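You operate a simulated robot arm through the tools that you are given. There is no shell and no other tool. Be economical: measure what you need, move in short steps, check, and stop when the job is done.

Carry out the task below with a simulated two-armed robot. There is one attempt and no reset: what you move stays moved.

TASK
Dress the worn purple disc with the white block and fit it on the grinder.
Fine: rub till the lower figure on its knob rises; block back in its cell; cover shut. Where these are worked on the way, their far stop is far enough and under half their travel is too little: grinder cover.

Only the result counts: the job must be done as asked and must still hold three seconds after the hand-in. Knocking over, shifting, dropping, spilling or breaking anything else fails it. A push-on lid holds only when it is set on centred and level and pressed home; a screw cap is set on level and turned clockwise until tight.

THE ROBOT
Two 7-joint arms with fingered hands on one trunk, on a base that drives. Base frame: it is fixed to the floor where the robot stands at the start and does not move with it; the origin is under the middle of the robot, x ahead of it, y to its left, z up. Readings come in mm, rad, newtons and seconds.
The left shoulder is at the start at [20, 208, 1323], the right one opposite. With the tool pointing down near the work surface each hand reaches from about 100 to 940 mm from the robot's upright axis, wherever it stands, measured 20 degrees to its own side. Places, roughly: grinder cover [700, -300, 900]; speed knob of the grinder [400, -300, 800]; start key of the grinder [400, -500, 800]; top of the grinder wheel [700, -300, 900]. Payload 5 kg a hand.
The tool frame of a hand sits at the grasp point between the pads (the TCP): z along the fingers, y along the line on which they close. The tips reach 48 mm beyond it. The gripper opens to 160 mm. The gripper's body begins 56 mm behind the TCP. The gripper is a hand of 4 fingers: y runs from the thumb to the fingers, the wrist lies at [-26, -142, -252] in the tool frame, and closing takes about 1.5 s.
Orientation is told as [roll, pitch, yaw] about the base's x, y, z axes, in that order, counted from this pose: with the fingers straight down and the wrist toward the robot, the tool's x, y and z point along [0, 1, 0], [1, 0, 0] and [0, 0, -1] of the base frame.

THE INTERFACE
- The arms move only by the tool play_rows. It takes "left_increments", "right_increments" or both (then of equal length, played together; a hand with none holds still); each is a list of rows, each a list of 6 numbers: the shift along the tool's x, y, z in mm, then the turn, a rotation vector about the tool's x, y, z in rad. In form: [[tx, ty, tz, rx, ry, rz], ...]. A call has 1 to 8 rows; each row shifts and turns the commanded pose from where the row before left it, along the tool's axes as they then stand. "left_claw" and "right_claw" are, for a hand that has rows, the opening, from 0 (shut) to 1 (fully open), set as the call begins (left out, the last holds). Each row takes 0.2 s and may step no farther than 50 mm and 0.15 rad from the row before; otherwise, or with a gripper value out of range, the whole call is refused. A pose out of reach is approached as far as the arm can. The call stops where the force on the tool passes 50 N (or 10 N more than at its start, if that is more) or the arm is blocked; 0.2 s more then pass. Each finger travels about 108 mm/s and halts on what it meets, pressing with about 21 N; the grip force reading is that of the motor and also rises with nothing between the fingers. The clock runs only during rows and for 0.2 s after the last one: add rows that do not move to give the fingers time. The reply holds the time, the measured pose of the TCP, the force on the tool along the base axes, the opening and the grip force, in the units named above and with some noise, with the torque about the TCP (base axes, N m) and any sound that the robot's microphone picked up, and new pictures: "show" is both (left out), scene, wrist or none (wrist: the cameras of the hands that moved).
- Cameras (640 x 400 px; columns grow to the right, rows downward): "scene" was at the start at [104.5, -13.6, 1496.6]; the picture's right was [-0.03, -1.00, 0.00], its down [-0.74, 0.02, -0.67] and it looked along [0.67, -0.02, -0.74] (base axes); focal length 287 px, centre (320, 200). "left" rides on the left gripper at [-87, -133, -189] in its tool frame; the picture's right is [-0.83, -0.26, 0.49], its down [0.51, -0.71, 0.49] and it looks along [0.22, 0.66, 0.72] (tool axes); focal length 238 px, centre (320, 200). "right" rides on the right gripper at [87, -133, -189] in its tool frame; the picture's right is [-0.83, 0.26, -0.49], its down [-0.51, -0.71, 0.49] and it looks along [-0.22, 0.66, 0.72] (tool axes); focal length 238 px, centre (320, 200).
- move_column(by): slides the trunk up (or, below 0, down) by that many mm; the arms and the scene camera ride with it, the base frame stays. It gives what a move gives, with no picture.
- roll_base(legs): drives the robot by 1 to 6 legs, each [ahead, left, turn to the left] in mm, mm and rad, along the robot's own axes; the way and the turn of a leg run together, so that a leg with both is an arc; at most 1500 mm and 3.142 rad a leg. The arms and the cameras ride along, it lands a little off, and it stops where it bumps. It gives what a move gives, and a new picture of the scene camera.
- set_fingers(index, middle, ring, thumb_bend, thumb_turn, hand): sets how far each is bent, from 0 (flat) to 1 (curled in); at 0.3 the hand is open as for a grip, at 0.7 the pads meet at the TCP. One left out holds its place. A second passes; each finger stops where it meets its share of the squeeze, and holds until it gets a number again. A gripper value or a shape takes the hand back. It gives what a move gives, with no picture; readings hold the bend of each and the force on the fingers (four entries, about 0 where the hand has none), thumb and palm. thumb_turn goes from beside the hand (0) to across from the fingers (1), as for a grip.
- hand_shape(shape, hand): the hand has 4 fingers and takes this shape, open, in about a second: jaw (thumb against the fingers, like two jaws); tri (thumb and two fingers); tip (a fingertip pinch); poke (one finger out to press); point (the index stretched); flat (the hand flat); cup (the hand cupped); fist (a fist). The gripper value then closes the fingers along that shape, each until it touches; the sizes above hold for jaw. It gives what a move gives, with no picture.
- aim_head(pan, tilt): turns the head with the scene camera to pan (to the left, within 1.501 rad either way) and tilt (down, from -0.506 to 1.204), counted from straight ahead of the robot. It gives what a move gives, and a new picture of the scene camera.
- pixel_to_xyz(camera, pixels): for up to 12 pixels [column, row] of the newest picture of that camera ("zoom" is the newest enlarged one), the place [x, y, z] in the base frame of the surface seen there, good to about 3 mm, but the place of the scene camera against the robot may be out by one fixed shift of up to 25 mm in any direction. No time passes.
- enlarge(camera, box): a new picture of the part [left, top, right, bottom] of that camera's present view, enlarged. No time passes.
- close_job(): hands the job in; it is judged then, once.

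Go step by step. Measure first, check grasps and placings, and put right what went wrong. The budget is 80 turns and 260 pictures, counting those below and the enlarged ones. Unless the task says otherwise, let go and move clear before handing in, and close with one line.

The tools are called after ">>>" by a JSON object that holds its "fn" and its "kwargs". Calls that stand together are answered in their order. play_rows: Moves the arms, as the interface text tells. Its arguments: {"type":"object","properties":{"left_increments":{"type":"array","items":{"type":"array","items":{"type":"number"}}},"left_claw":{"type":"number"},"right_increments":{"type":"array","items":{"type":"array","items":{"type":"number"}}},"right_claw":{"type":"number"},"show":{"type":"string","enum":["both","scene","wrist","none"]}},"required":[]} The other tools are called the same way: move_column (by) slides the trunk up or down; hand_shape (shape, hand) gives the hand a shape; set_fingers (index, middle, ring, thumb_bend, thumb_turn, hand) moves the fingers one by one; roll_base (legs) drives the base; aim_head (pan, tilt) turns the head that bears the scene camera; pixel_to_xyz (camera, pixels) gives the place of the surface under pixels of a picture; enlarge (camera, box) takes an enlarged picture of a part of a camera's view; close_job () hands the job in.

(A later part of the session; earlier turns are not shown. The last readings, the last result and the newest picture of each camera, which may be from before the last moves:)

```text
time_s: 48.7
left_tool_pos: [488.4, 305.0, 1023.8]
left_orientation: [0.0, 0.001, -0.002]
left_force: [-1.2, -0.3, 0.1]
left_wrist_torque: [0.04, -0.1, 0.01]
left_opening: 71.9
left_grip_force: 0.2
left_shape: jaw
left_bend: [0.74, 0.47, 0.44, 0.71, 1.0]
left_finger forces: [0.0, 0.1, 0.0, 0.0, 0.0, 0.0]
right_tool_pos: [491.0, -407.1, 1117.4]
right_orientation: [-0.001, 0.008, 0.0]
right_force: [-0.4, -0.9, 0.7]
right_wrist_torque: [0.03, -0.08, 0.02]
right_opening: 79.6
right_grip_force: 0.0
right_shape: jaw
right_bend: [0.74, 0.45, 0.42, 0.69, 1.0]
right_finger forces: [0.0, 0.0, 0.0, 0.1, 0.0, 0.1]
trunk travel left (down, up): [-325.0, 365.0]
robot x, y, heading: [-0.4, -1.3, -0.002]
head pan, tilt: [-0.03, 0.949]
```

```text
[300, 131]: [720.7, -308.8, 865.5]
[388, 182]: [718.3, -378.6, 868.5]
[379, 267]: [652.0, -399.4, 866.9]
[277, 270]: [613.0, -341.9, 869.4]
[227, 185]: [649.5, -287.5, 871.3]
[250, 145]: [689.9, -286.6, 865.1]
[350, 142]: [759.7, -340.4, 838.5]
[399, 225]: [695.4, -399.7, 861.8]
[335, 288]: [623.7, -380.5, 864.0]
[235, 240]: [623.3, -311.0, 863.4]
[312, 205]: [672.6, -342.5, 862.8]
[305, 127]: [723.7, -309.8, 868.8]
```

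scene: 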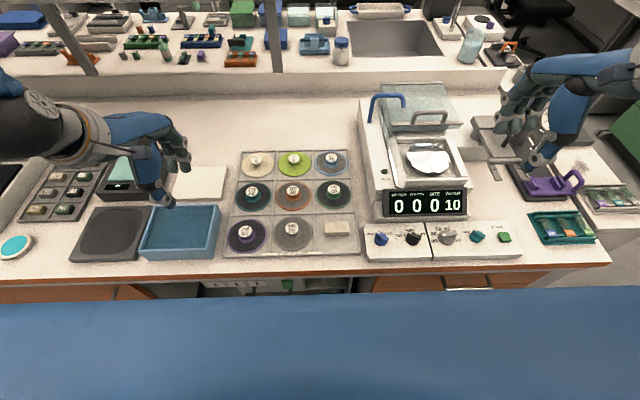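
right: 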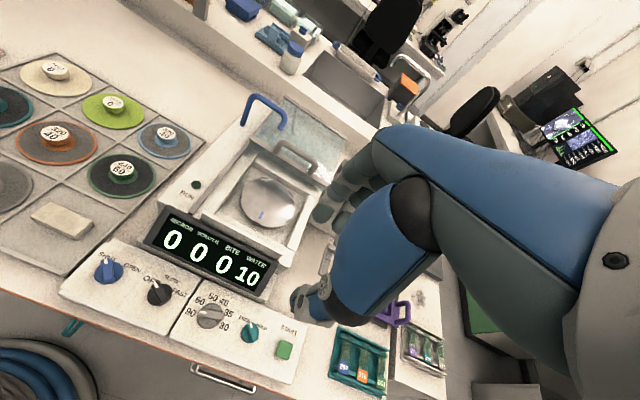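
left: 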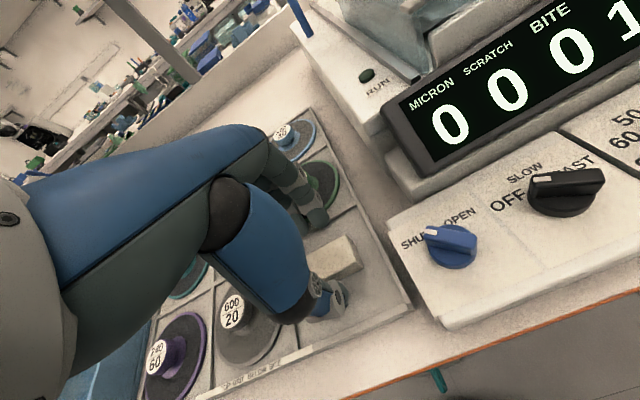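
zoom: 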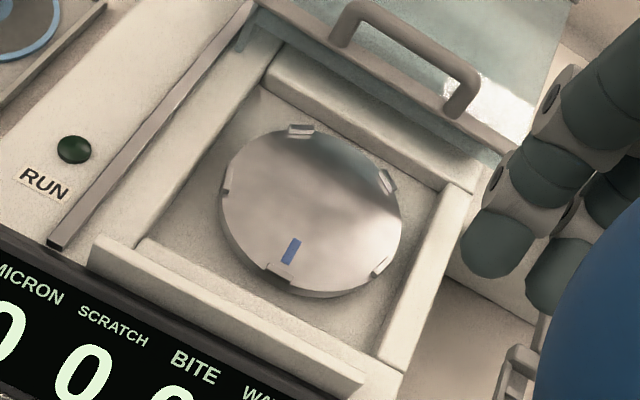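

Five clips fit a circle centred (670.7, −343.2), R≈59, wheel top z≈864; the disc (R 52.5) must be centred within ~4 mm. Now bring the left hand back above the purple disc.

>>> {"fn": "play_rows", "kwargs": {"left_increments": [[-30, 10, 10, 0, 0, 0], [-30, 10, 20, 0, 0, 0], [-30, 5, 20, 0, 0, 0], [-27, 5, 20, 0, 0, 0], [0, 0, 0, 0, 0, 0]], "left_claw": 0.5}}

>>> {"fn": "enlarge", "kwargs": {"camera": "left", "box": [240, 200, 440, 350]}}

>>> {"fn": "enlarge", "kwargs": {"camera": "scene", "box": [210, 180, 330, 280]}}

```text
time_s: 49.9
left_tool_pos: [520.8, 189.3, 951.5]
left_orientation: [-0.002, 0.002, -0.003]
left_force: [-0.1, 0.3, 0.6]
left_wrist_torque: [-0.08, -0.03, 0.0]
left_opening: 79.5
left_grip_force: 0.0
left_shape: jaw
left_bend: [0.74, 0.45, 0.42, 0.7, 1.0]
left_finger forces: [0.0, 0.0, 0.0, 0.0, 0.0, 0.0]
right_tool_pos: [490.9, -405.3, 1116.8]
right_orientation: [-0.003, 0.009, 0.001]
right_force: [0.7, 0.7, 0.3]
right_wrist_torque: [-0.08, -0.02, 0.01]
right_opening: 80.0
right_grip_force: 0.1
right_shape: jaw
right_bend: [0.74, 0.45, 0.42, 0.69, 1.0]
right_finger forces: [0.0, 0.0, 0.1, 0.1, 0.0, 0.0]
trunk travel left (down, up): [-325.0, 365.0]
robot x, y, heading: [0.8, -0.7, 0.001]
head pan, tilt: [-0.03, 0.949]
```

scene: 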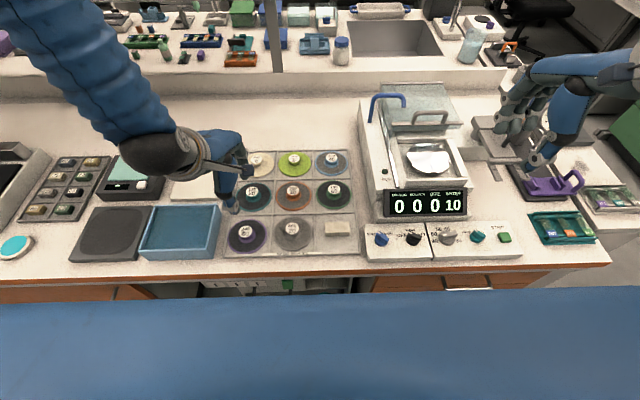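
left: 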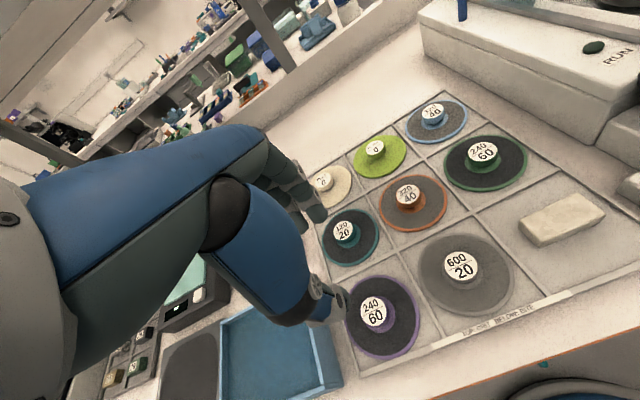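

```text
2.67 times, centred on (340, 275) of left
```

zoom: 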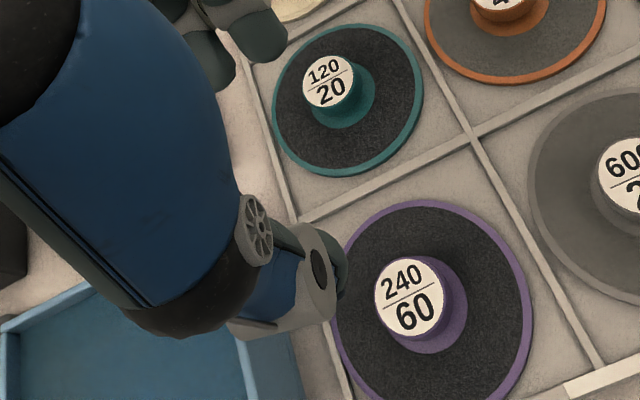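

```text
4.00 times, centred on (270, 230) of scene
```

zoom: 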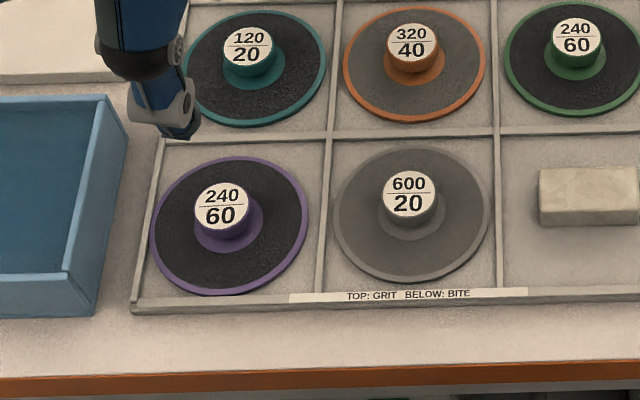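

>>> {"fn": "pixel_to_xyz", "kwargs": {"camera": "left", "pixels": [[374, 312], [361, 312], [384, 303], [372, 299], [376, 325], [383, 276], [418, 310], [400, 350], [350, 338], [347, 300], [338, 298], [317, 287]]}}

```text
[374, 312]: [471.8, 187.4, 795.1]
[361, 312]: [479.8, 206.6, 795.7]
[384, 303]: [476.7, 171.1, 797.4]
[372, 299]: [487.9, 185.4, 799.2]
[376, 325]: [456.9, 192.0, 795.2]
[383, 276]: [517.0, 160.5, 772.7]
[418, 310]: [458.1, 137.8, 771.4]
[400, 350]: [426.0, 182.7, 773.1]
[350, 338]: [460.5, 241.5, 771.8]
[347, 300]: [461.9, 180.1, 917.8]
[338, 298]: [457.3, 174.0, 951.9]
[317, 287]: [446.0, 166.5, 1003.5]
```

Knob centre ≈(472.5,188.5), top z≈796. I'll move TCP to x≈497 (the pinch closes ~25 mm thumb-side of TCP) and lower to z≈845 first.

>>> {"fn": "play_rows", "kwargs": {"left_increments": [[-1, -12, 25, 0, 0, 0], [0, -11, 30, 0, 0, 0], [0, 0, 30, 0, 0, 0], [0, 0, 20, 0, 0, 0], [0, 0, 0, 0, 0, 0]], "show": "wrist"}}

>>> {"fn": "enlarge", "kwargs": {"camera": "left", "box": [240, 200, 440, 350]}}

>>> {"fn": "pixel_to_xyz", "kwargs": {"camera": "zoom", "pixels": [[335, 290], [345, 270], [250, 60], [280, 40], [350, 200], [370, 230]]}}

```text
time_s: 51.1
left_tool_pos: [496.2, 186.7, 849.8]
left_orientation: [0.0, 0.002, -0.002]
left_force: [-0.4, -0.5, 0.0]
left_wrist_torque: [0.04, -0.01, -0.03]
left_opening: 79.7
left_grip_force: 0.1
left_shape: jaw
left_bend: [0.74, 0.45, 0.42, 0.7, 1.0]
left_finger forces: [0.0, 0.0, 0.0, 0.1, 0.1, 0.0]
right_tool_pos: [491.6, -408.4, 1115.9]
right_orientation: [-0.002, 0.009, -0.001]
right_force: [0.2, -0.1, -0.6]
right_wrist_torque: [0.01, 0.0, 0.03]
right_opening: 79.8
right_grip_force: 0.1
right_shape: jaw
right_bend: [0.74, 0.45, 0.42, 0.69, 1.0]
right_finger forces: [0.1, 0.0, 0.1, 0.0, 0.1, 0.0]
trunk travel left (down, up): [-325.0, 365.0]
robot x, y, heading: [1.0, -0.4, -0.003]
head pan, tilt: [-0.03, 0.949]
```

left: 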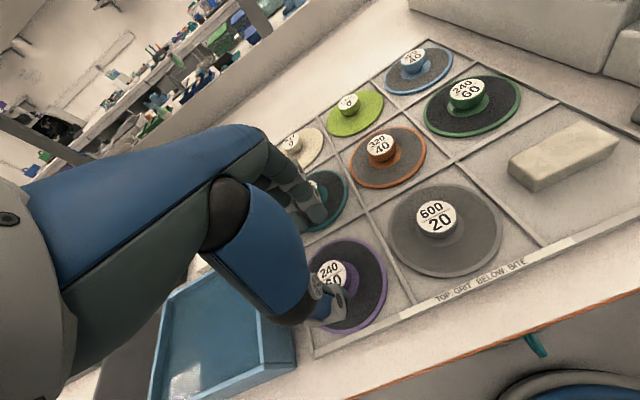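

```text
2.67 times, centred on (340, 275) of left
```

zoom: 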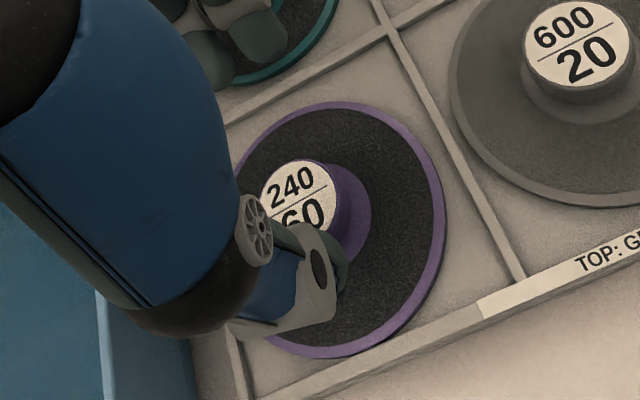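

```text
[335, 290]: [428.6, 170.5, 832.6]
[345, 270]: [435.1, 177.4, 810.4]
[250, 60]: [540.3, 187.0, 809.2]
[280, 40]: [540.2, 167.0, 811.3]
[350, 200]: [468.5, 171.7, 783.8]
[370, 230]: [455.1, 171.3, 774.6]
```

Thumb ahead of the knob and fingers behind it. Lowering 20 mm and closing.

>>> {"fn": "play_rows", "kwargs": {"left_increments": [[1, 0, 12, 0, 0, 0], [0, 0, 9, 0, 0, 0], [0, 0, 0, 0, 0, 0]], "show": "none"}}

>>> {"fn": "play_rows", "kwargs": {"left_increments": [[0, 0, 0, 0, 0, 0], [0, 0, 0, 0, 0, 0], [0, 0, 0, 0, 0, 0], [0, 0, 0, 0, 0, 0], [0, 0, 0, 0, 0, 0], [0, 0, 0, 0, 0, 0]], "left_claw": 0.0, "show": "wrist"}}

>>> {"fn": "enlarge", "kwargs": {"camera": "left", "box": [240, 200, 440, 350]}}

```text
time_s: 51.9
left_tool_pos: [497.1, 186.4, 827.8]
left_orientation: [-0.001, 0.001, -0.002]
left_force: [-0.6, 0.1, 0.9]
left_wrist_torque: [-0.03, 0.08, 0.01]
left_opening: 80.1
left_grip_force: 0.1
left_shape: jaw
left_bend: [0.74, 0.45, 0.42, 0.69, 1.0]
left_finger forces: [0.0, 0.1, 0.1, 0.1, 0.7, 0.0]
right_tool_pos: [492.3, -405.6, 1116.3]
right_orientation: [0.0, 0.007, -0.003]
right_force: [-0.8, 0.1, 0.8]
right_wrist_torque: [0.01, -0.01, 0.0]
right_opening: 79.6
right_grip_force: 0.1
right_shape: jaw
right_bend: [0.74, 0.45, 0.42, 0.69, 1.0]
right_finger forces: [0.0, 0.0, 0.0, 0.1, 0.0, 0.1]
trunk travel left (down, up): [-325.0, 365.0]
robot x, y, heading: [0.1, -0.5, -0.0]
head pan, tilt: [-0.03, 0.949]
```

```text
time_s: 53.3
left_tool_pos: [497.1, 186.4, 828.0]
left_orientation: [-0.001, 0.002, 0.0]
left_force: [-0.8, -1.1, 0.3]
left_wrist_torque: [-0.05, -0.04, 0.03]
left_opening: 29.3
left_grip_force: 21.4
left_shape: jaw
left_bend: [0.7, 0.7, 0.7, 0.71, 1.0]
left_finger forces: [11.4, 4.6, 0.0, 0.1, 16.7, 0.1]
right_tool_pos: [491.4, -407.5, 1117.1]
right_orientation: [-0.002, 0.009, -0.002]
right_force: [0.7, -0.2, 0.0]
right_wrist_torque: [-0.02, -0.02, 0.01]
right_opening: 79.9
right_grip_force: 0.0
right_shape: jaw
right_bend: [0.74, 0.45, 0.42, 0.69, 1.0]
right_finger forces: [0.0, 0.0, 0.0, 0.0, 0.0, 0.1]
trunk travel left (down, up): [-325.0, 365.0]
robot x, y, heading: [0.7, 0.3, -0.001]
head pan, tilt: [-0.03, 0.949]
```

left: 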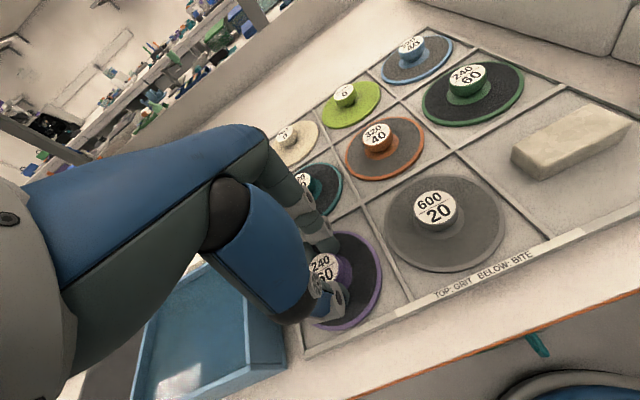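

```text
2.67 times, centred on (340, 275) of left
```

zoom: 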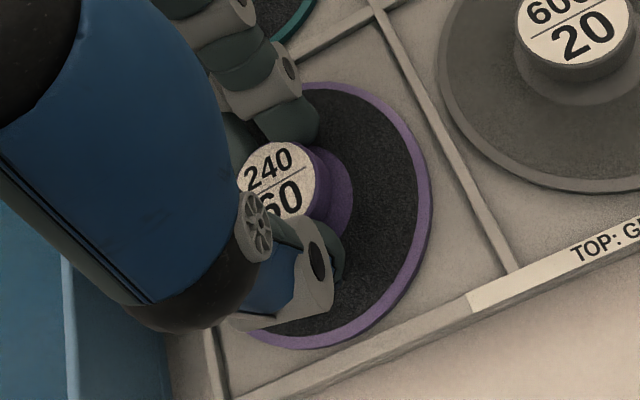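

Knob gripped (17 N thumb). Lifting gently and checking the disc.

>>> {"fn": "play_rows", "kwargs": {"left_increments": [[0, 0, -6, 0, 0, 0], [0, 0, -14, 0, 0, 0], [0, 0, -30, 0, 0, 0], [0, 0, -40, 0, 0, 0], [0, 0, -40, 0, 0, 0], [0, 0, 0, 0, 0, 0]]}}

>>> {"fn": "enlarge", "kwargs": {"camera": "left", "box": [240, 200, 440, 350]}}

>>> {"fn": "pixel_to_xyz", "kwargs": {"camera": "zoom", "pixels": [[300, 85], [340, 92], [385, 110], [418, 145], [428, 190], [415, 240], [380, 300], [340, 330], [300, 345], [270, 180], [300, 165], [350, 140]]}}

```text
time_s: 54.7
left_tool_pos: [496.8, 187.6, 956.7]
left_orientation: [0.0, 0.003, -0.003]
left_force: [-1.2, 0.4, -1.8]
left_wrist_torque: [-0.02, 0.01, 0.01]
left_opening: 29.0
left_grip_force: 21.0
left_shape: jaw
left_bend: [0.7, 0.7, 0.7, 0.71, 1.0]
left_finger forces: [11.2, 5.5, 0.1, 0.0, 16.6, 0.0]
right_tool_pos: [492.5, -405.5, 1116.1]
right_orientation: [0.0, 0.012, -0.002]
right_force: [0.5, 0.1, -0.5]
right_wrist_torque: [-0.02, 0.08, 0.02]
right_opening: 79.8
right_grip_force: 0.1
right_shape: jaw
right_bend: [0.74, 0.45, 0.42, 0.69, 1.0]
right_finger forces: [0.1, 0.0, 0.0, 0.0, 0.0, 0.0]
trunk travel left (down, up): [-325.0, 365.0]
robot x, y, heading: [0.5, -3.6, -0.002]
head pan, tilt: [-0.03, 0.949]
```

scene: 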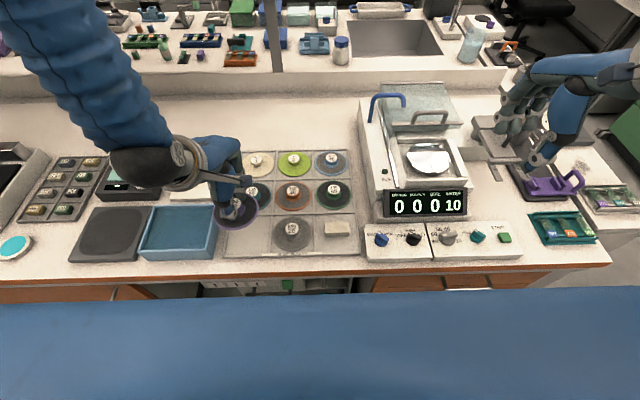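
left: 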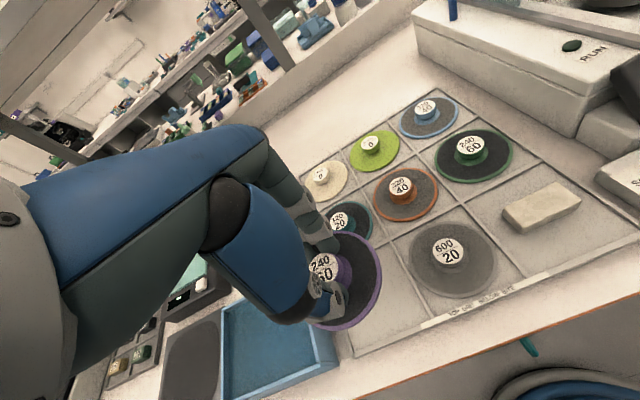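

```text
2.67 times, centred on (340, 275) of left
```

zoom: 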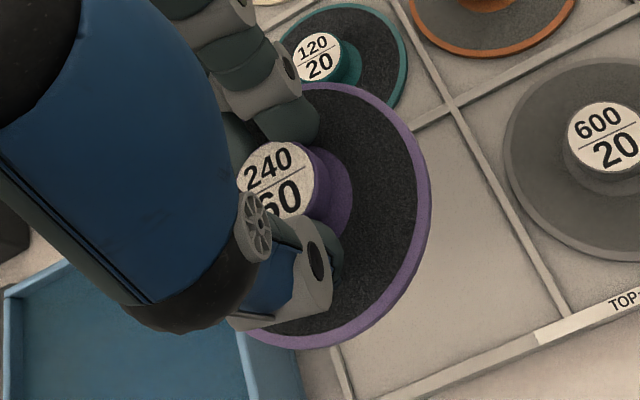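

```text
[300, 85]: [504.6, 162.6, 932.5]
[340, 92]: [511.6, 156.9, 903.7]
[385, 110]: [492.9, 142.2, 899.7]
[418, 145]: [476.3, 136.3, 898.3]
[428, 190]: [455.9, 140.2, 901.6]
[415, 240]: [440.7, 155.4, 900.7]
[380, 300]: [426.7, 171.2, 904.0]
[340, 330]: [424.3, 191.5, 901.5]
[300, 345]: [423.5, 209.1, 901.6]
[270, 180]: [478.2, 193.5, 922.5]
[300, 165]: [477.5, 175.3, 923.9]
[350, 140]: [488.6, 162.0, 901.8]
```

Disc held level (face z≈898–904, centre ≈23 mm thumb-side of TCP, bottom ≈TCP−61). Raising it, then driving the base 250 mm right so the left hand can reach the wheel.

>>> {"fn": "play_rows", "kwargs": {"left_increments": [[0, 0, -30, 0, 0, 0], [0, 0, -30, 0, 0, 0], [0, 0, 0, 0, 0, 0]], "show": "none"}}

>>> {"fn": "roll_base", "kwargs": {"legs": [[0, -250, 0]]}}

```text
time_s: 55.5
left_tool_pos: [496.5, 188.3, 1017.6]
left_orientation: [0.001, 0.002, -0.001]
left_force: [0.2, -0.7, -1.7]
left_wrist_torque: [-0.05, 0.04, 0.01]
left_opening: 29.2
left_grip_force: 21.0
left_shape: jaw
left_bend: [0.7, 0.7, 0.7, 0.71, 1.0]
left_finger forces: [11.3, 5.5, 0.0, 0.0, 16.5, 0.0]
right_tool_pos: [491.9, -406.7, 1115.4]
right_orientation: [-0.002, 0.01, -0.003]
right_force: [0.2, 0.1, 0.5]
right_wrist_torque: [0.0, 0.05, -0.02]
right_opening: 79.9
right_grip_force: 0.1
right_shape: jaw
right_bend: [0.74, 0.45, 0.42, 0.69, 1.0]
right_finger forces: [0.0, 0.0, 0.0, 0.0, 0.0, 0.0]
trunk travel left (down, up): [-325.0, 365.0]
robot x, y, heading: [1.9, 2.0, -0.004]
head pan, tilt: [-0.03, 0.949]
```

```text
time_s: 57.4
left_tool_pos: [495.6, -73.0, 1016.7]
left_orientation: [0.001, 0.002, -0.007]
left_force: [0.4, -1.3, -1.7]
left_wrist_torque: [0.09, -0.06, 0.01]
left_opening: 29.1
left_grip_force: 21.3
left_shape: jaw
left_bend: [0.7, 0.7, 0.7, 0.71, 1.0]
left_finger forces: [11.3, 5.5, 0.0, 0.0, 16.6, 0.1]
right_tool_pos: [487.8, -667.8, 1114.6]
right_orientation: [0.002, 0.01, -0.005]
right_force: [-1.2, -0.2, 0.0]
right_wrist_torque: [0.1, -0.01, 0.02]
right_opening: 79.8
right_grip_force: 0.1
right_shape: jaw
right_bend: [0.74, 0.45, 0.42, 0.69, 1.0]
right_finger forces: [0.0, 0.0, 0.1, 0.0, 0.0, 0.1]
trunk travel left (down, up): [-325.0, 365.0]
robot x, y, heading: [-1.3, -257.1, -0.01]
head pan, tilt: [-0.03, 0.949]
```

scene: 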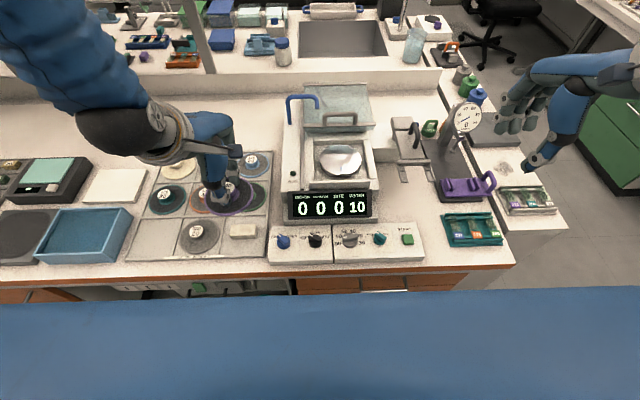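

The robot moved 257 mm right. Now carry the disc over the wheel at height.

>>> {"fn": "play_rows", "kwargs": {"left_increments": [[-34, 25, 0, 0, 0, 0], [-34, 25, 0, 0, 0, 0], [-34, 25, 0, 0, 0, 0], [-34, 25, 0, 0, 0, 0], [-34, 25, 0, 0, 0, 0], [-34, 25, 0, 0, 0, 0], [-33, 25, 0, 0, 0, 0], [-33, 23, 0, 0, 0, 0]]}}

>>> {"fn": "enlarge", "kwargs": {"camera": "left", "box": [240, 200, 440, 350]}}

>>> {"fn": "enlarge", "kwargs": {"camera": "scene", "box": [270, 80, 410, 220]}}

```text
time_s: 59.2
left_tool_pos: [694.4, -342.3, 1015.1]
left_orientation: [-0.001, 0.003, -0.003]
left_force: [0.5, 0.4, -2.5]
left_wrist_torque: [-0.08, 0.06, -0.03]
left_opening: 29.0
left_grip_force: 20.5
left_shape: jaw
left_bend: [0.7, 0.7, 0.7, 0.71, 1.0]
left_finger forces: [11.2, 5.7, 0.0, 0.0, 16.3, 0.1]
right_tool_pos: [490.3, -666.3, 1115.3]
right_orientation: [0.001, 0.01, -0.005]
right_force: [1.0, 0.6, -0.7]
right_wrist_torque: [-0.02, 0.1, 0.02]
right_opening: 79.8
right_grip_force: 0.1
right_shape: jaw
right_bend: [0.74, 0.45, 0.42, 0.69, 1.0]
right_finger forces: [0.1, 0.0, 0.0, 0.1, 0.0, 0.1]
trunk travel left (down, up): [-325.0, 365.0]
robot x, y, heading: [-0.1, -258.4, -0.001]
head pan, tilt: [-0.03, 0.949]
```

scene: 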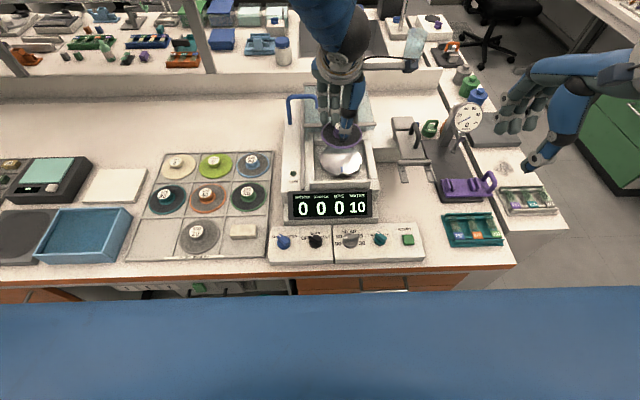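
left: 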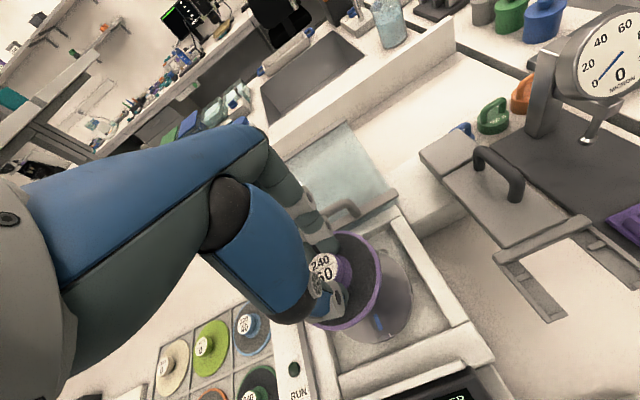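

```text
2.67 times, centred on (340, 275) of left
```

zoom: 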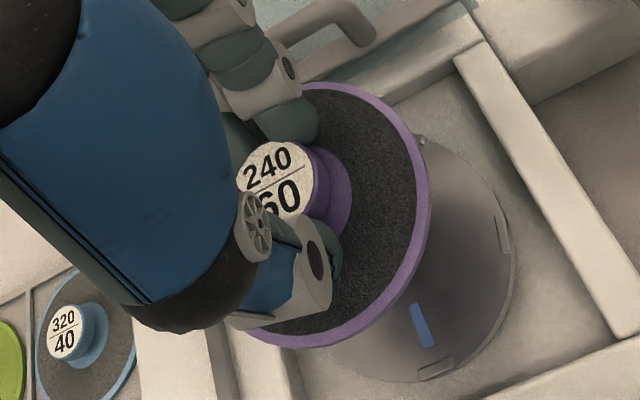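

```text
2.86 times, centred on (340, 150) of scene
```

zoom: 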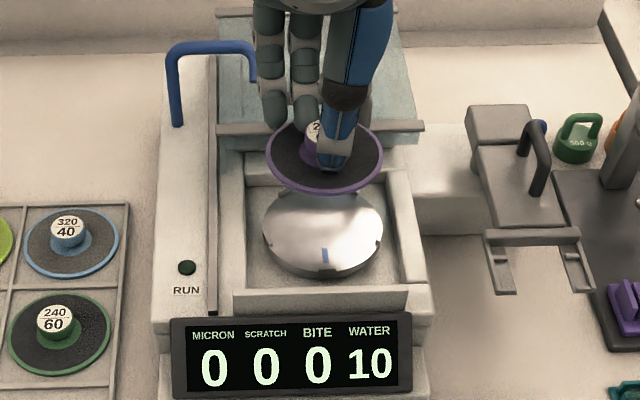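

Measuring the held disc's rim in both cameras to find its true centre.

>>> {"fn": "pixel_to_xyz", "kwargs": {"camera": "left", "pixels": [[348, 234], [369, 249], [378, 269], [375, 291], [359, 313], [344, 323], [322, 326], [364, 241], [406, 288], [383, 338], [377, 252]]}}

>>> {"fn": "pixel_to_xyz", "kwargs": {"camera": "zoom", "pixels": [[268, 155], [381, 155], [325, 191], [285, 180], [365, 180], [360, 130], [276, 138], [264, 230], [381, 230], [323, 274]]}}

```text
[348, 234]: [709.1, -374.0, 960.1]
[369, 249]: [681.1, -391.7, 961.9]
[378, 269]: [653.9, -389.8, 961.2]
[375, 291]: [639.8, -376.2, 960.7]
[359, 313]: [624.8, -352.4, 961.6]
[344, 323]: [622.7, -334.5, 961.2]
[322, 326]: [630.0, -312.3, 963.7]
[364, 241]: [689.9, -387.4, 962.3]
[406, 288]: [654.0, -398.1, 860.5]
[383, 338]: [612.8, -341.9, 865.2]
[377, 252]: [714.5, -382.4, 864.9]
```

```text
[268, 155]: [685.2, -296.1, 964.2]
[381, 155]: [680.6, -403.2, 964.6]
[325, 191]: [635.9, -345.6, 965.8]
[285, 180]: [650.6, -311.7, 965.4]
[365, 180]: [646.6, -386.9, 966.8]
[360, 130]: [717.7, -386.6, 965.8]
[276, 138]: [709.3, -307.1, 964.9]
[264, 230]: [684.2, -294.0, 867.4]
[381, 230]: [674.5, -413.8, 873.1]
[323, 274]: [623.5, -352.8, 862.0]
```

Disc centre is ≈(673,−340); wheel centre (670.7,−343.2). Correcting by (−2.5,−3) and lowering to just above the clips.

>>> {"fn": "play_rows", "kwargs": {"left_increments": [[-3, -2.5, 20, 0, 0, 0], [0, 0, 25, 0, 0, 0], [0, 0, 20, 0, 0, 0], [0, 0, 10, 0, 0, 0], [0, 0, 0, 0, 0, 0]]}}

>>> {"fn": "enlarge", "kwargs": {"camera": "left", "box": [240, 200, 440, 350]}}

>>> {"fn": "enlarge", "kwargs": {"camera": "scene", "box": [290, 110, 390, 200]}}

```text
time_s: 60.4
left_tool_pos: [685.6, -347.5, 939.4]
left_orientation: [0.001, 0.006, -0.01]
left_force: [-19.6, -1.5, -4.8]
left_wrist_torque: [-0.08, -0.15, 0.37]
left_opening: 29.6
left_grip_force: 20.7
left_shape: jaw
left_bend: [0.7, 0.7, 0.7, 0.71, 1.0]
left_finger forces: [10.2, 30.7, 0.0, 0.0, 20.8, 0.0]
right_tool_pos: [486.7, -667.5, 1116.5]
right_orientation: [0.0, 0.008, -0.006]
right_force: [0.2, -0.5, -0.3]
right_wrist_torque: [0.0, -0.02, 0.01]
right_opening: 79.8
right_grip_force: 0.0
right_shape: jaw
right_bend: [0.74, 0.45, 0.42, 0.69, 1.0]
right_finger forces: [0.0, 0.0, 0.1, 0.1, 0.0, 0.0]
trunk travel left (down, up): [-325.0, 365.0]
robot x, y, heading: [-3.5, -256.9, -0.008]
head pan, tilt: [-0.03, 0.949]
```

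scene: 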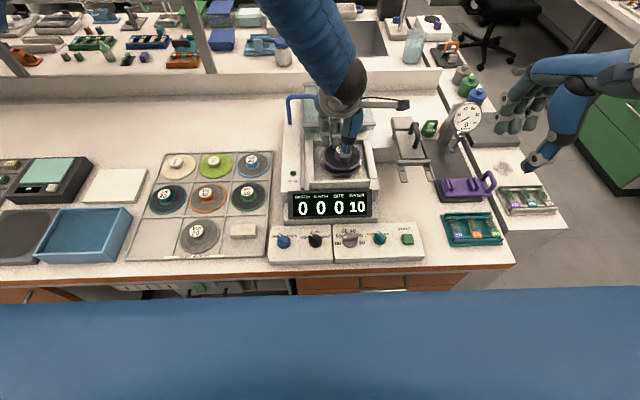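
left: 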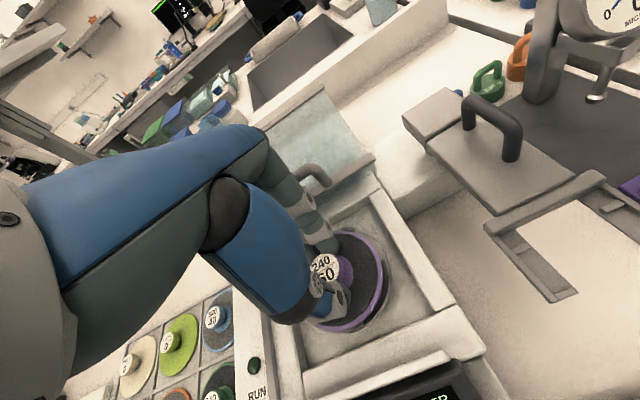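

```text
2.67 times, centred on (340, 275) of left
```

zoom: 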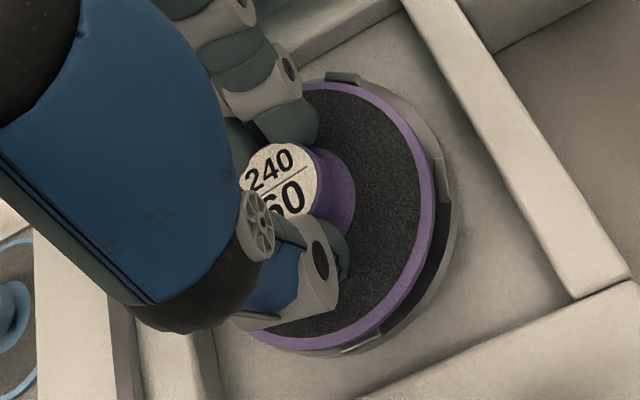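

```text
4.44 times, centred on (340, 155) of scene
```

zoom: 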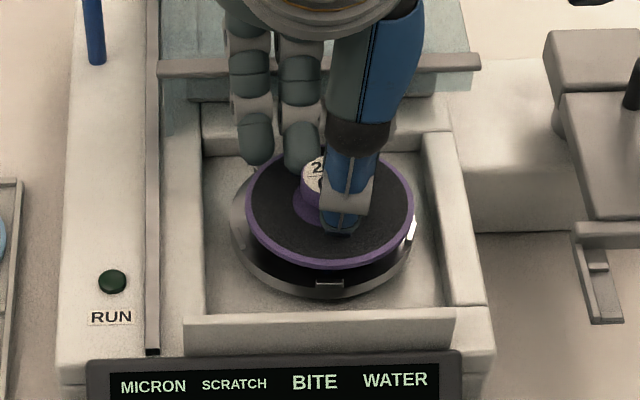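

The fingers' knuckles are pressing on the cover's front bar (−20 N in x). Raising, and yawing the hand about −52° so the fingers point away from the cover.

>>> {"fn": "play_rows", "kwargs": {"left_increments": [[0, -2, -25, 0, 0, 0], [0, 0, -35, 0, 0, 0], [0, 0, 0, 0, 0, 0]], "show": "none"}}

>>> {"fn": "play_rows", "kwargs": {"left_increments": [[0, 0, 0, 0, 0, 0.13], [0, 0, 0, 0, 0, 0.13], [0, 0, 0, 0, 0, 0.13], [0, 0, 0, 0, 0, 0.13], [0, 0, 0, 0, 0, 0.13], [0, 0, 0, 0, 0, 0.13], [0, 0, 0, 0, 0, 0.13], [0, 0, 0, 0, 0, 0]]}}

>>> {"fn": "enlarge", "kwargs": {"camera": "left", "box": [240, 200, 440, 350]}}

>>> {"fn": "enlarge", "kwargs": {"camera": "scene", "box": [290, 110, 390, 200]}}

```text
time_s: 61.2
left_tool_pos: [688.8, -346.1, 999.8]
left_orientation: [0.001, 0.004, -0.008]
left_force: [0.3, 0.2, -1.9]
left_wrist_torque: [0.01, 0.01, -0.04]
left_opening: 28.6
left_grip_force: 20.7
left_shape: jaw
left_bend: [0.7, 0.7, 0.7, 0.71, 1.0]
left_finger forces: [12.1, 6.1, 0.0, 0.1, 16.5, 0.0]
right_tool_pos: [490.7, -668.3, 1115.9]
right_orientation: [-0.001, 0.011, -0.004]
right_force: [0.9, 0.2, 0.8]
right_wrist_torque: [-0.03, 0.05, -0.01]
right_opening: 79.6
right_grip_force: 0.1
right_shape: jaw
right_bend: [0.74, 0.45, 0.42, 0.69, 1.0]
right_finger forces: [0.1, 0.0, 0.0, 0.0, 0.0, 0.0]
trunk travel left (down, up): [-325.0, 365.0]
robot x, y, heading: [-2.4, -260.6, -0.006]
head pan, tilt: [-0.03, 0.949]
```

```text
time_s: 63.0
left_tool_pos: [689.1, -346.0, 1000.9]
left_orientation: [-0.002, 0.001, -0.919]
left_force: [-0.3, 0.2, -1.0]
left_wrist_torque: [-0.05, -0.05, 0.05]
left_opening: 28.5
left_grip_force: 21.4
left_shape: jaw
left_bend: [0.7, 0.7, 0.7, 0.71, 1.0]
left_finger forces: [11.8, 5.9, 0.0, 0.1, 16.1, 0.1]
right_tool_pos: [488.4, -669.0, 1116.8]
right_orientation: [0.0, 0.008, -0.005]
right_force: [-0.5, -0.2, 0.4]
right_wrist_torque: [0.05, 0.01, -0.03]
right_opening: 79.7
right_grip_force: 0.0
right_shape: jaw
right_bend: [0.74, 0.45, 0.42, 0.69, 1.0]
right_finger forces: [0.0, 0.0, 0.1, 0.0, 0.1, 0.1]
trunk travel left (down, up): [-325.0, 365.0]
robot x, y, heading: [-1.1, -257.3, -0.003]
head pan, tilt: [-0.03, 0.949]
```

scene: 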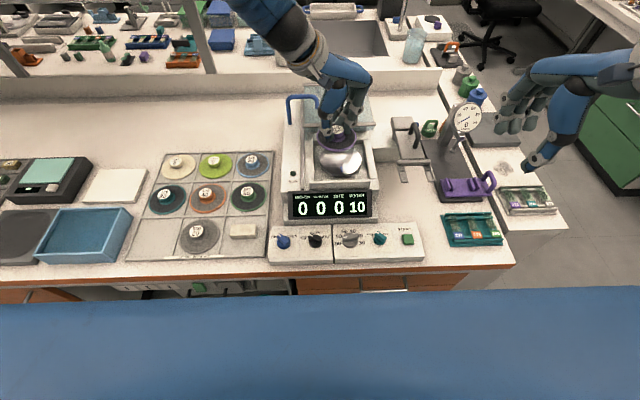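
left: 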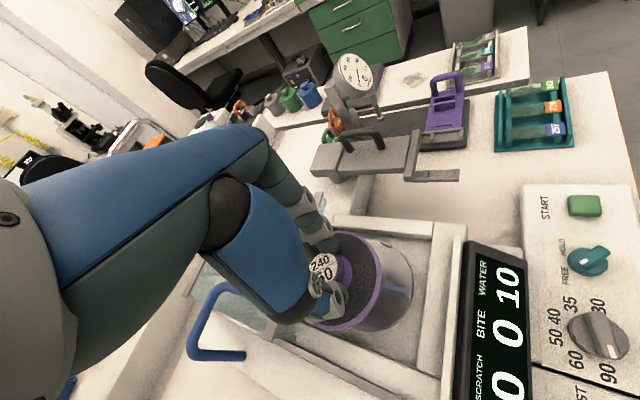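

```text
2.67 times, centred on (340, 275) of left
```

zoom: 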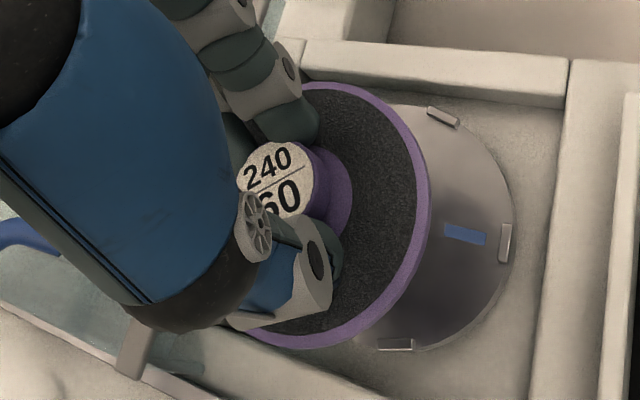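

```text
4.44 times, centred on (340, 155) of scene
```

zoom: 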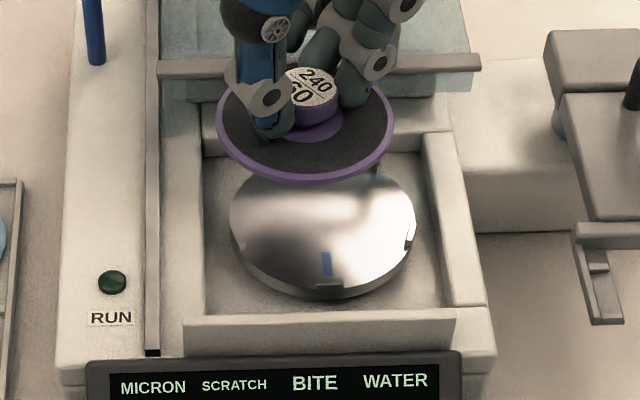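

Grip relation is unchanged. Measuring the disc rim in this pose.

>>> {"fn": "pixel_to_xyz", "kwargs": {"camera": "left", "pixels": [[348, 234], [369, 249], [378, 269], [375, 291], [359, 313], [344, 323], [322, 326], [364, 241], [388, 244], [409, 293], [366, 329]]}}

>>> {"fn": "pixel_to_xyz", "kwargs": {"camera": "zoom", "pixels": [[219, 115], [391, 115], [310, 176], [250, 160], [365, 160], [228, 90], [385, 95]]}}

```text
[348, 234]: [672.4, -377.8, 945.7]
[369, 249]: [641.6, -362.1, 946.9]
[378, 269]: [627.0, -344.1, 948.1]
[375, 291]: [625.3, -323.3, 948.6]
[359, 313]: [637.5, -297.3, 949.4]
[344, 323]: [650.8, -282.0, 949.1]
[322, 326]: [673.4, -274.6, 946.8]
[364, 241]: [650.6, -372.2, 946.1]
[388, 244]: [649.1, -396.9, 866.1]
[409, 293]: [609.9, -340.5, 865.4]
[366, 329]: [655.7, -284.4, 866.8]
```

```text
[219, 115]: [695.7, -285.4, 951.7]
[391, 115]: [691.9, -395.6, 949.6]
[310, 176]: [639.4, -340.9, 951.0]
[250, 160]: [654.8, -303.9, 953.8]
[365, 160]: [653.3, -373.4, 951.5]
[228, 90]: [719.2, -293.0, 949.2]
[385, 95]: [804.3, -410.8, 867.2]
```

Disc centre is now ≈(676.5,−328.5); shifting (−6,−15) and lowering to just above the clips.

>>> {"fn": "play_rows", "kwargs": {"left_increments": [[-13.5, 8.2, 10, 0, 0, 0], [0, 0, 25, 0, 0, 0], [0, 0, 25, 0, 0, 0], [0, 0, 0, 0, 0, 0]], "show": "wrist"}}

>>> {"fn": "enlarge", "kwargs": {"camera": "left", "box": [240, 200, 440, 350]}}

>>> {"fn": "enlarge", "kwargs": {"camera": "scene", "box": [290, 110, 390, 200]}}

```text
time_s: 64.1
left_tool_pos: [677.3, -364.5, 945.9]
left_orientation: [-0.004, -0.003, -0.923]
left_force: [-23.7, 5.3, 24.1]
left_wrist_torque: [-0.09, -2.41, 0.34]
left_opening: 28.8
left_grip_force: 20.4
left_shape: jaw
left_bend: [0.7, 0.7, 0.7, 0.71, 1.0]
left_finger forces: [11.8, 6.1, 35.4, 0.0, 16.5, 0.1]
right_tool_pos: [484.1, -665.4, 1118.2]
right_orientation: [-0.001, 0.007, -0.006]
right_force: [0.3, 0.4, 0.5]
right_wrist_torque: [-0.09, 0.05, -0.01]
right_opening: 80.1
right_grip_force: 0.0
right_shape: jaw
right_bend: [0.74, 0.45, 0.42, 0.69, 1.0]
right_finger forces: [0.1, 0.0, 0.0, 0.0, 0.1, 0.0]
trunk travel left (down, up): [-325.0, 365.0]
robot x, y, heading: [-6.3, -256.5, -0.004]
head pan, tilt: [-0.03, 0.949]
stopped in row 4 (left hand): the force on the tool passed its limit (the readings are from after the stop); the commanded pose is now the measured one
```

left: 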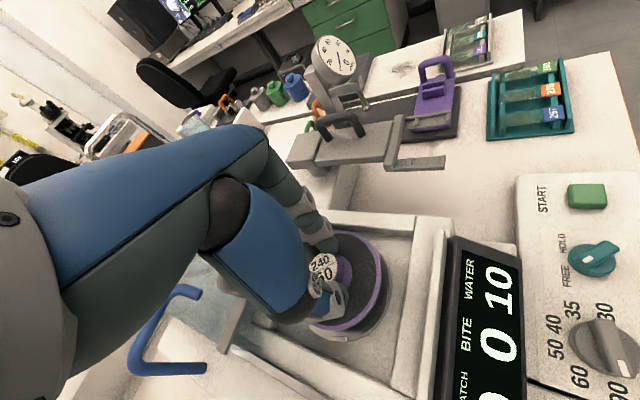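

```text
2.67 times, centred on (340, 275) of left
```

zoom: 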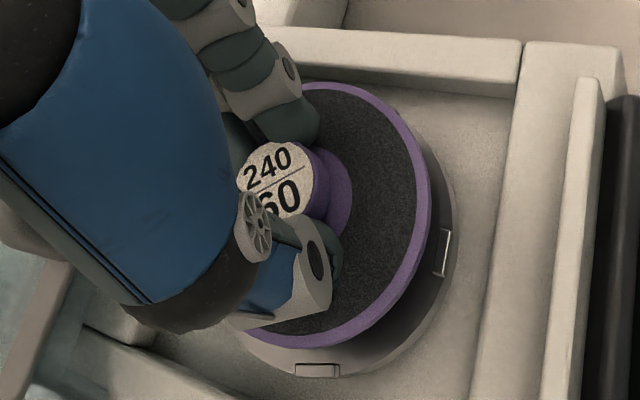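

```text
4.44 times, centred on (340, 155) of scene
```

zoom: 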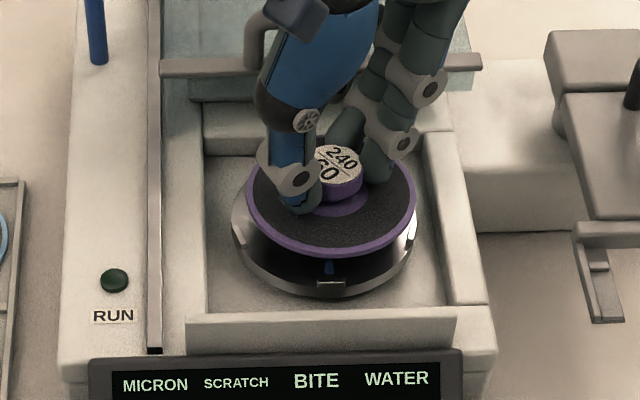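

The idle ring finger now hits the cover. Raising and yawing on to −90° so the finger row clears the cover entirely.

>>> {"fn": "play_rows", "kwargs": {"left_increments": [[0, 0, -25, 0, 0, 0], [0, 0, -30, 0, 0, 0], [0, 0, 0, 0, 0, 0.13], [0, 0, 0, 0, 0, 0.13], [0, 0, 0, 0, 0, 0.13], [0, 0, 0, 0, 0, 0.13], [0, 0, 0, 0, 0, 0.13], [0, 0, 0, 0, 0, 0]], "show": "wrist"}}

>>> {"fn": "enlarge", "kwargs": {"camera": "left", "box": [240, 200, 440, 350]}}

>>> {"fn": "enlarge", "kwargs": {"camera": "scene", "box": [280, 90, 400, 200]}}

>>> {"fn": "pixel_to_xyz", "kwargs": {"camera": "left", "pixels": [[348, 234], [369, 249], [378, 269], [375, 291], [359, 313], [344, 323], [322, 326], [364, 241]]}}

```text
time_s: 65.9
left_tool_pos: [682.0, -363.1, 997.1]
left_orientation: [-0.002, -0.002, -1.573]
left_force: [0.6, 0.5, -1.0]
left_wrist_torque: [-0.06, -0.02, 0.01]
left_opening: 28.6
left_grip_force: 20.9
left_shape: jaw
left_bend: [0.7, 0.7, 0.7, 0.71, 1.0]
left_finger forces: [11.8, 6.1, 0.1, 0.0, 16.2, 0.0]
right_tool_pos: [488.5, -667.5, 1116.9]
right_orientation: [0.0, 0.009, -0.008]
right_force: [-0.4, -0.2, -0.1]
right_wrist_torque: [-0.03, -0.03, 0.01]
right_opening: 80.1
right_grip_force: 0.1
right_shape: jaw
right_bend: [0.74, 0.45, 0.42, 0.69, 1.0]
right_finger forces: [0.0, 0.0, 0.0, 0.0, 0.0, 0.0]
trunk travel left (down, up): [-325.0, 365.0]
robot x, y, heading: [-0.1, -258.6, -0.005]
head pan, tilt: [-0.03, 0.949]
```

left: 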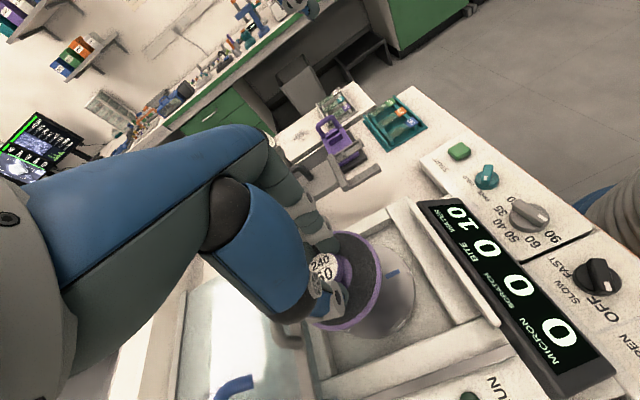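

```text
2.67 times, centred on (340, 275) of left
```

zoom: 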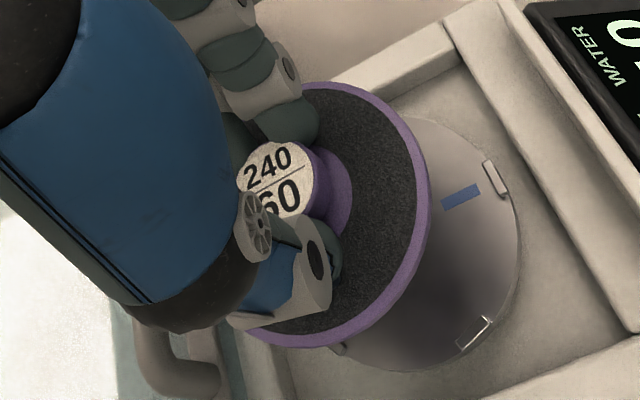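

```text
3.64 times, centred on (340, 145) of scene
```

zoom: 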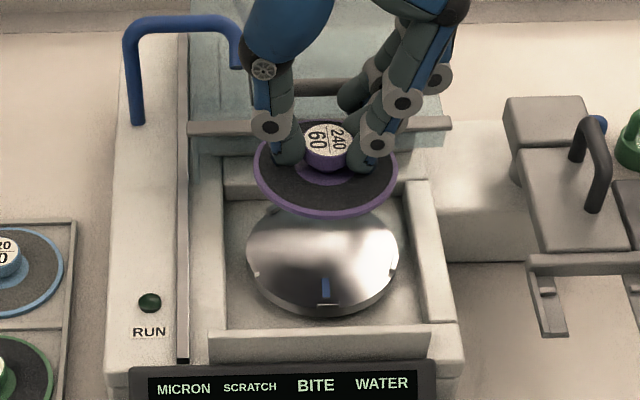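

```text
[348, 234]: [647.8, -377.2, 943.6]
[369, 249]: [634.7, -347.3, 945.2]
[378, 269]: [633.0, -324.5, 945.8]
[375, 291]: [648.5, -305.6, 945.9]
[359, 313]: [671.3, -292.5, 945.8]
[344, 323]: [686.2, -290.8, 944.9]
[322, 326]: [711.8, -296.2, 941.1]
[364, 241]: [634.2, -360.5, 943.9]
```

Disc centre now ≈(682.5,−340.5). Checking clearance of the idle ring finger to the cover bar.

>>> {"fn": "pixel_to_xyz", "kwargs": {"camera": "zoom", "pixels": [[350, 98], [372, 85], [435, 78], [405, 105], [370, 165], [440, 122], [220, 125], [254, 165], [396, 165], [325, 214], [247, 255], [397, 255]]}}

```text
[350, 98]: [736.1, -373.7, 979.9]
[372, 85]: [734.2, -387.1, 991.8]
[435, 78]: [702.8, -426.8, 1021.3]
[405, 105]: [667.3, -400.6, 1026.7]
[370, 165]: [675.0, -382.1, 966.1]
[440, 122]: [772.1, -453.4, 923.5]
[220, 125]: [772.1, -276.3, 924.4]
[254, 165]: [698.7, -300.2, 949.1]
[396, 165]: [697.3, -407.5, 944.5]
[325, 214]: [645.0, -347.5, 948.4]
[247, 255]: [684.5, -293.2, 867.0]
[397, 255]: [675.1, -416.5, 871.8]
```

Clear. Both cameras agree the disc is ≈(+12,+2) from the wheel centre; correcting and lowering to TCP z≈942.

>>> {"fn": "play_rows", "kwargs": {"left_increments": [[-12, 2, 5, 0, 0, 0], [0, 0, 20, 0, 0, 0], [0, 0, 20, 0, 0, 0], [0, 0, 10, 0, 0, 0], [0, 0, 0, 0, 0, 0]], "show": "wrist"}}

>>> {"fn": "enlarge", "kwargs": {"camera": "left", "box": [240, 200, 440, 350]}}

>>> {"fn": "enlarge", "kwargs": {"camera": "scene", "box": [290, 110, 390, 200]}}

```text
time_s: 67.1
left_tool_pos: [668.3, -364.8, 942.9]
left_orientation: [-0.001, -0.002, -1.572]
left_force: [-0.3, 0.6, -2.1]
left_wrist_torque: [-0.07, -0.01, 0.0]
left_opening: 28.4
left_grip_force: 21.4
left_shape: jaw
left_bend: [0.7, 0.7, 0.7, 0.71, 1.0]
left_finger forces: [11.8, 6.2, 0.1, 0.0, 16.1, 0.0]
right_tool_pos: [487.0, -667.6, 1116.6]
right_orientation: [0.001, 0.011, -0.008]
right_force: [-0.4, -0.3, -0.4]
right_wrist_torque: [0.02, 0.03, -0.01]
right_opening: 79.8
right_grip_force: 0.3
right_shape: jaw
right_bend: [0.74, 0.45, 0.42, 0.69, 1.0]
right_finger forces: [0.0, 0.0, 0.0, 0.0, 0.1, 0.0]
trunk travel left (down, up): [-325.0, 365.0]
robot x, y, heading: [1.2, -257.9, -0.005]
head pan, tilt: [-0.03, 0.949]
```

left: 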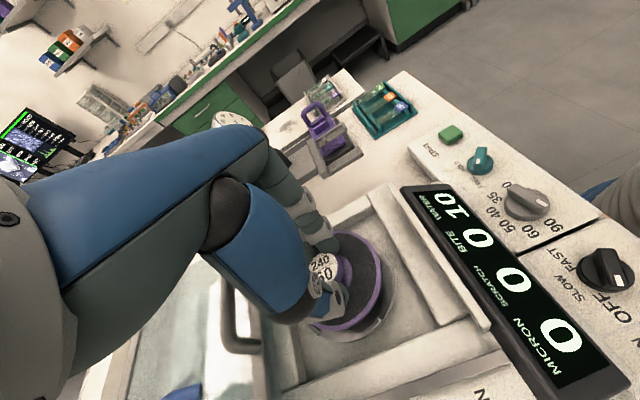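

```text
2.67 times, centred on (340, 275) of left
```

zoom: 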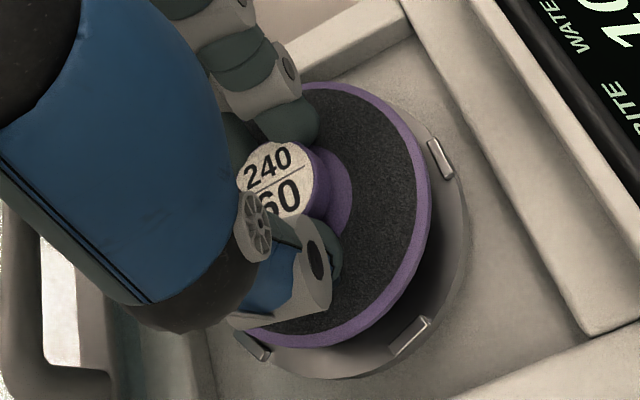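

```text
4.44 times, centred on (340, 155) of scene
```

zoom: 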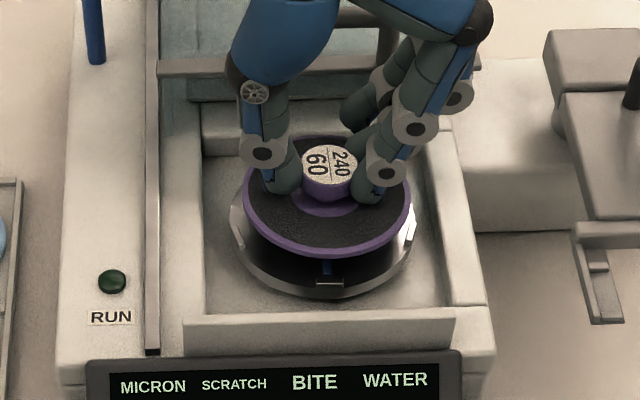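

>>> {"fn": "pixel_to_xyz", "kwargs": {"camera": "zoom", "pixels": [[245, 205], [410, 205], [326, 254], [280, 246], [380, 242], [330, 281], [233, 222], [413, 230]]}}

>>> {"fn": "pixel_to_xyz", "kwargs": {"camera": "left", "pixels": [[348, 234], [369, 249], [378, 269], [375, 291], [359, 313], [344, 323], [322, 326], [364, 241], [385, 260], [374, 326], [316, 330]]}}

```text
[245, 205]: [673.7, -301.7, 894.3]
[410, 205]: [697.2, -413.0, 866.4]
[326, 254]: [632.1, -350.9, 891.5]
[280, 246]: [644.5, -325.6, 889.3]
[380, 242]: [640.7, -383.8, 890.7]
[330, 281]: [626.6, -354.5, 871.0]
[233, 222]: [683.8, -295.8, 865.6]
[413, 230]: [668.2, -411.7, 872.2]
```

```text
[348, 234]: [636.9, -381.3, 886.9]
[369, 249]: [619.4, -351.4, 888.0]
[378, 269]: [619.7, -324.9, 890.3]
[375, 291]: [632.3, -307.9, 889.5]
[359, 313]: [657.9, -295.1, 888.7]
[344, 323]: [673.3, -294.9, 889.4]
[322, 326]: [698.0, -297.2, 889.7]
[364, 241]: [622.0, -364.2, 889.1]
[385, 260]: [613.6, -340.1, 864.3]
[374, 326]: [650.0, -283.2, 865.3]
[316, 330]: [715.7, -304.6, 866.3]
```

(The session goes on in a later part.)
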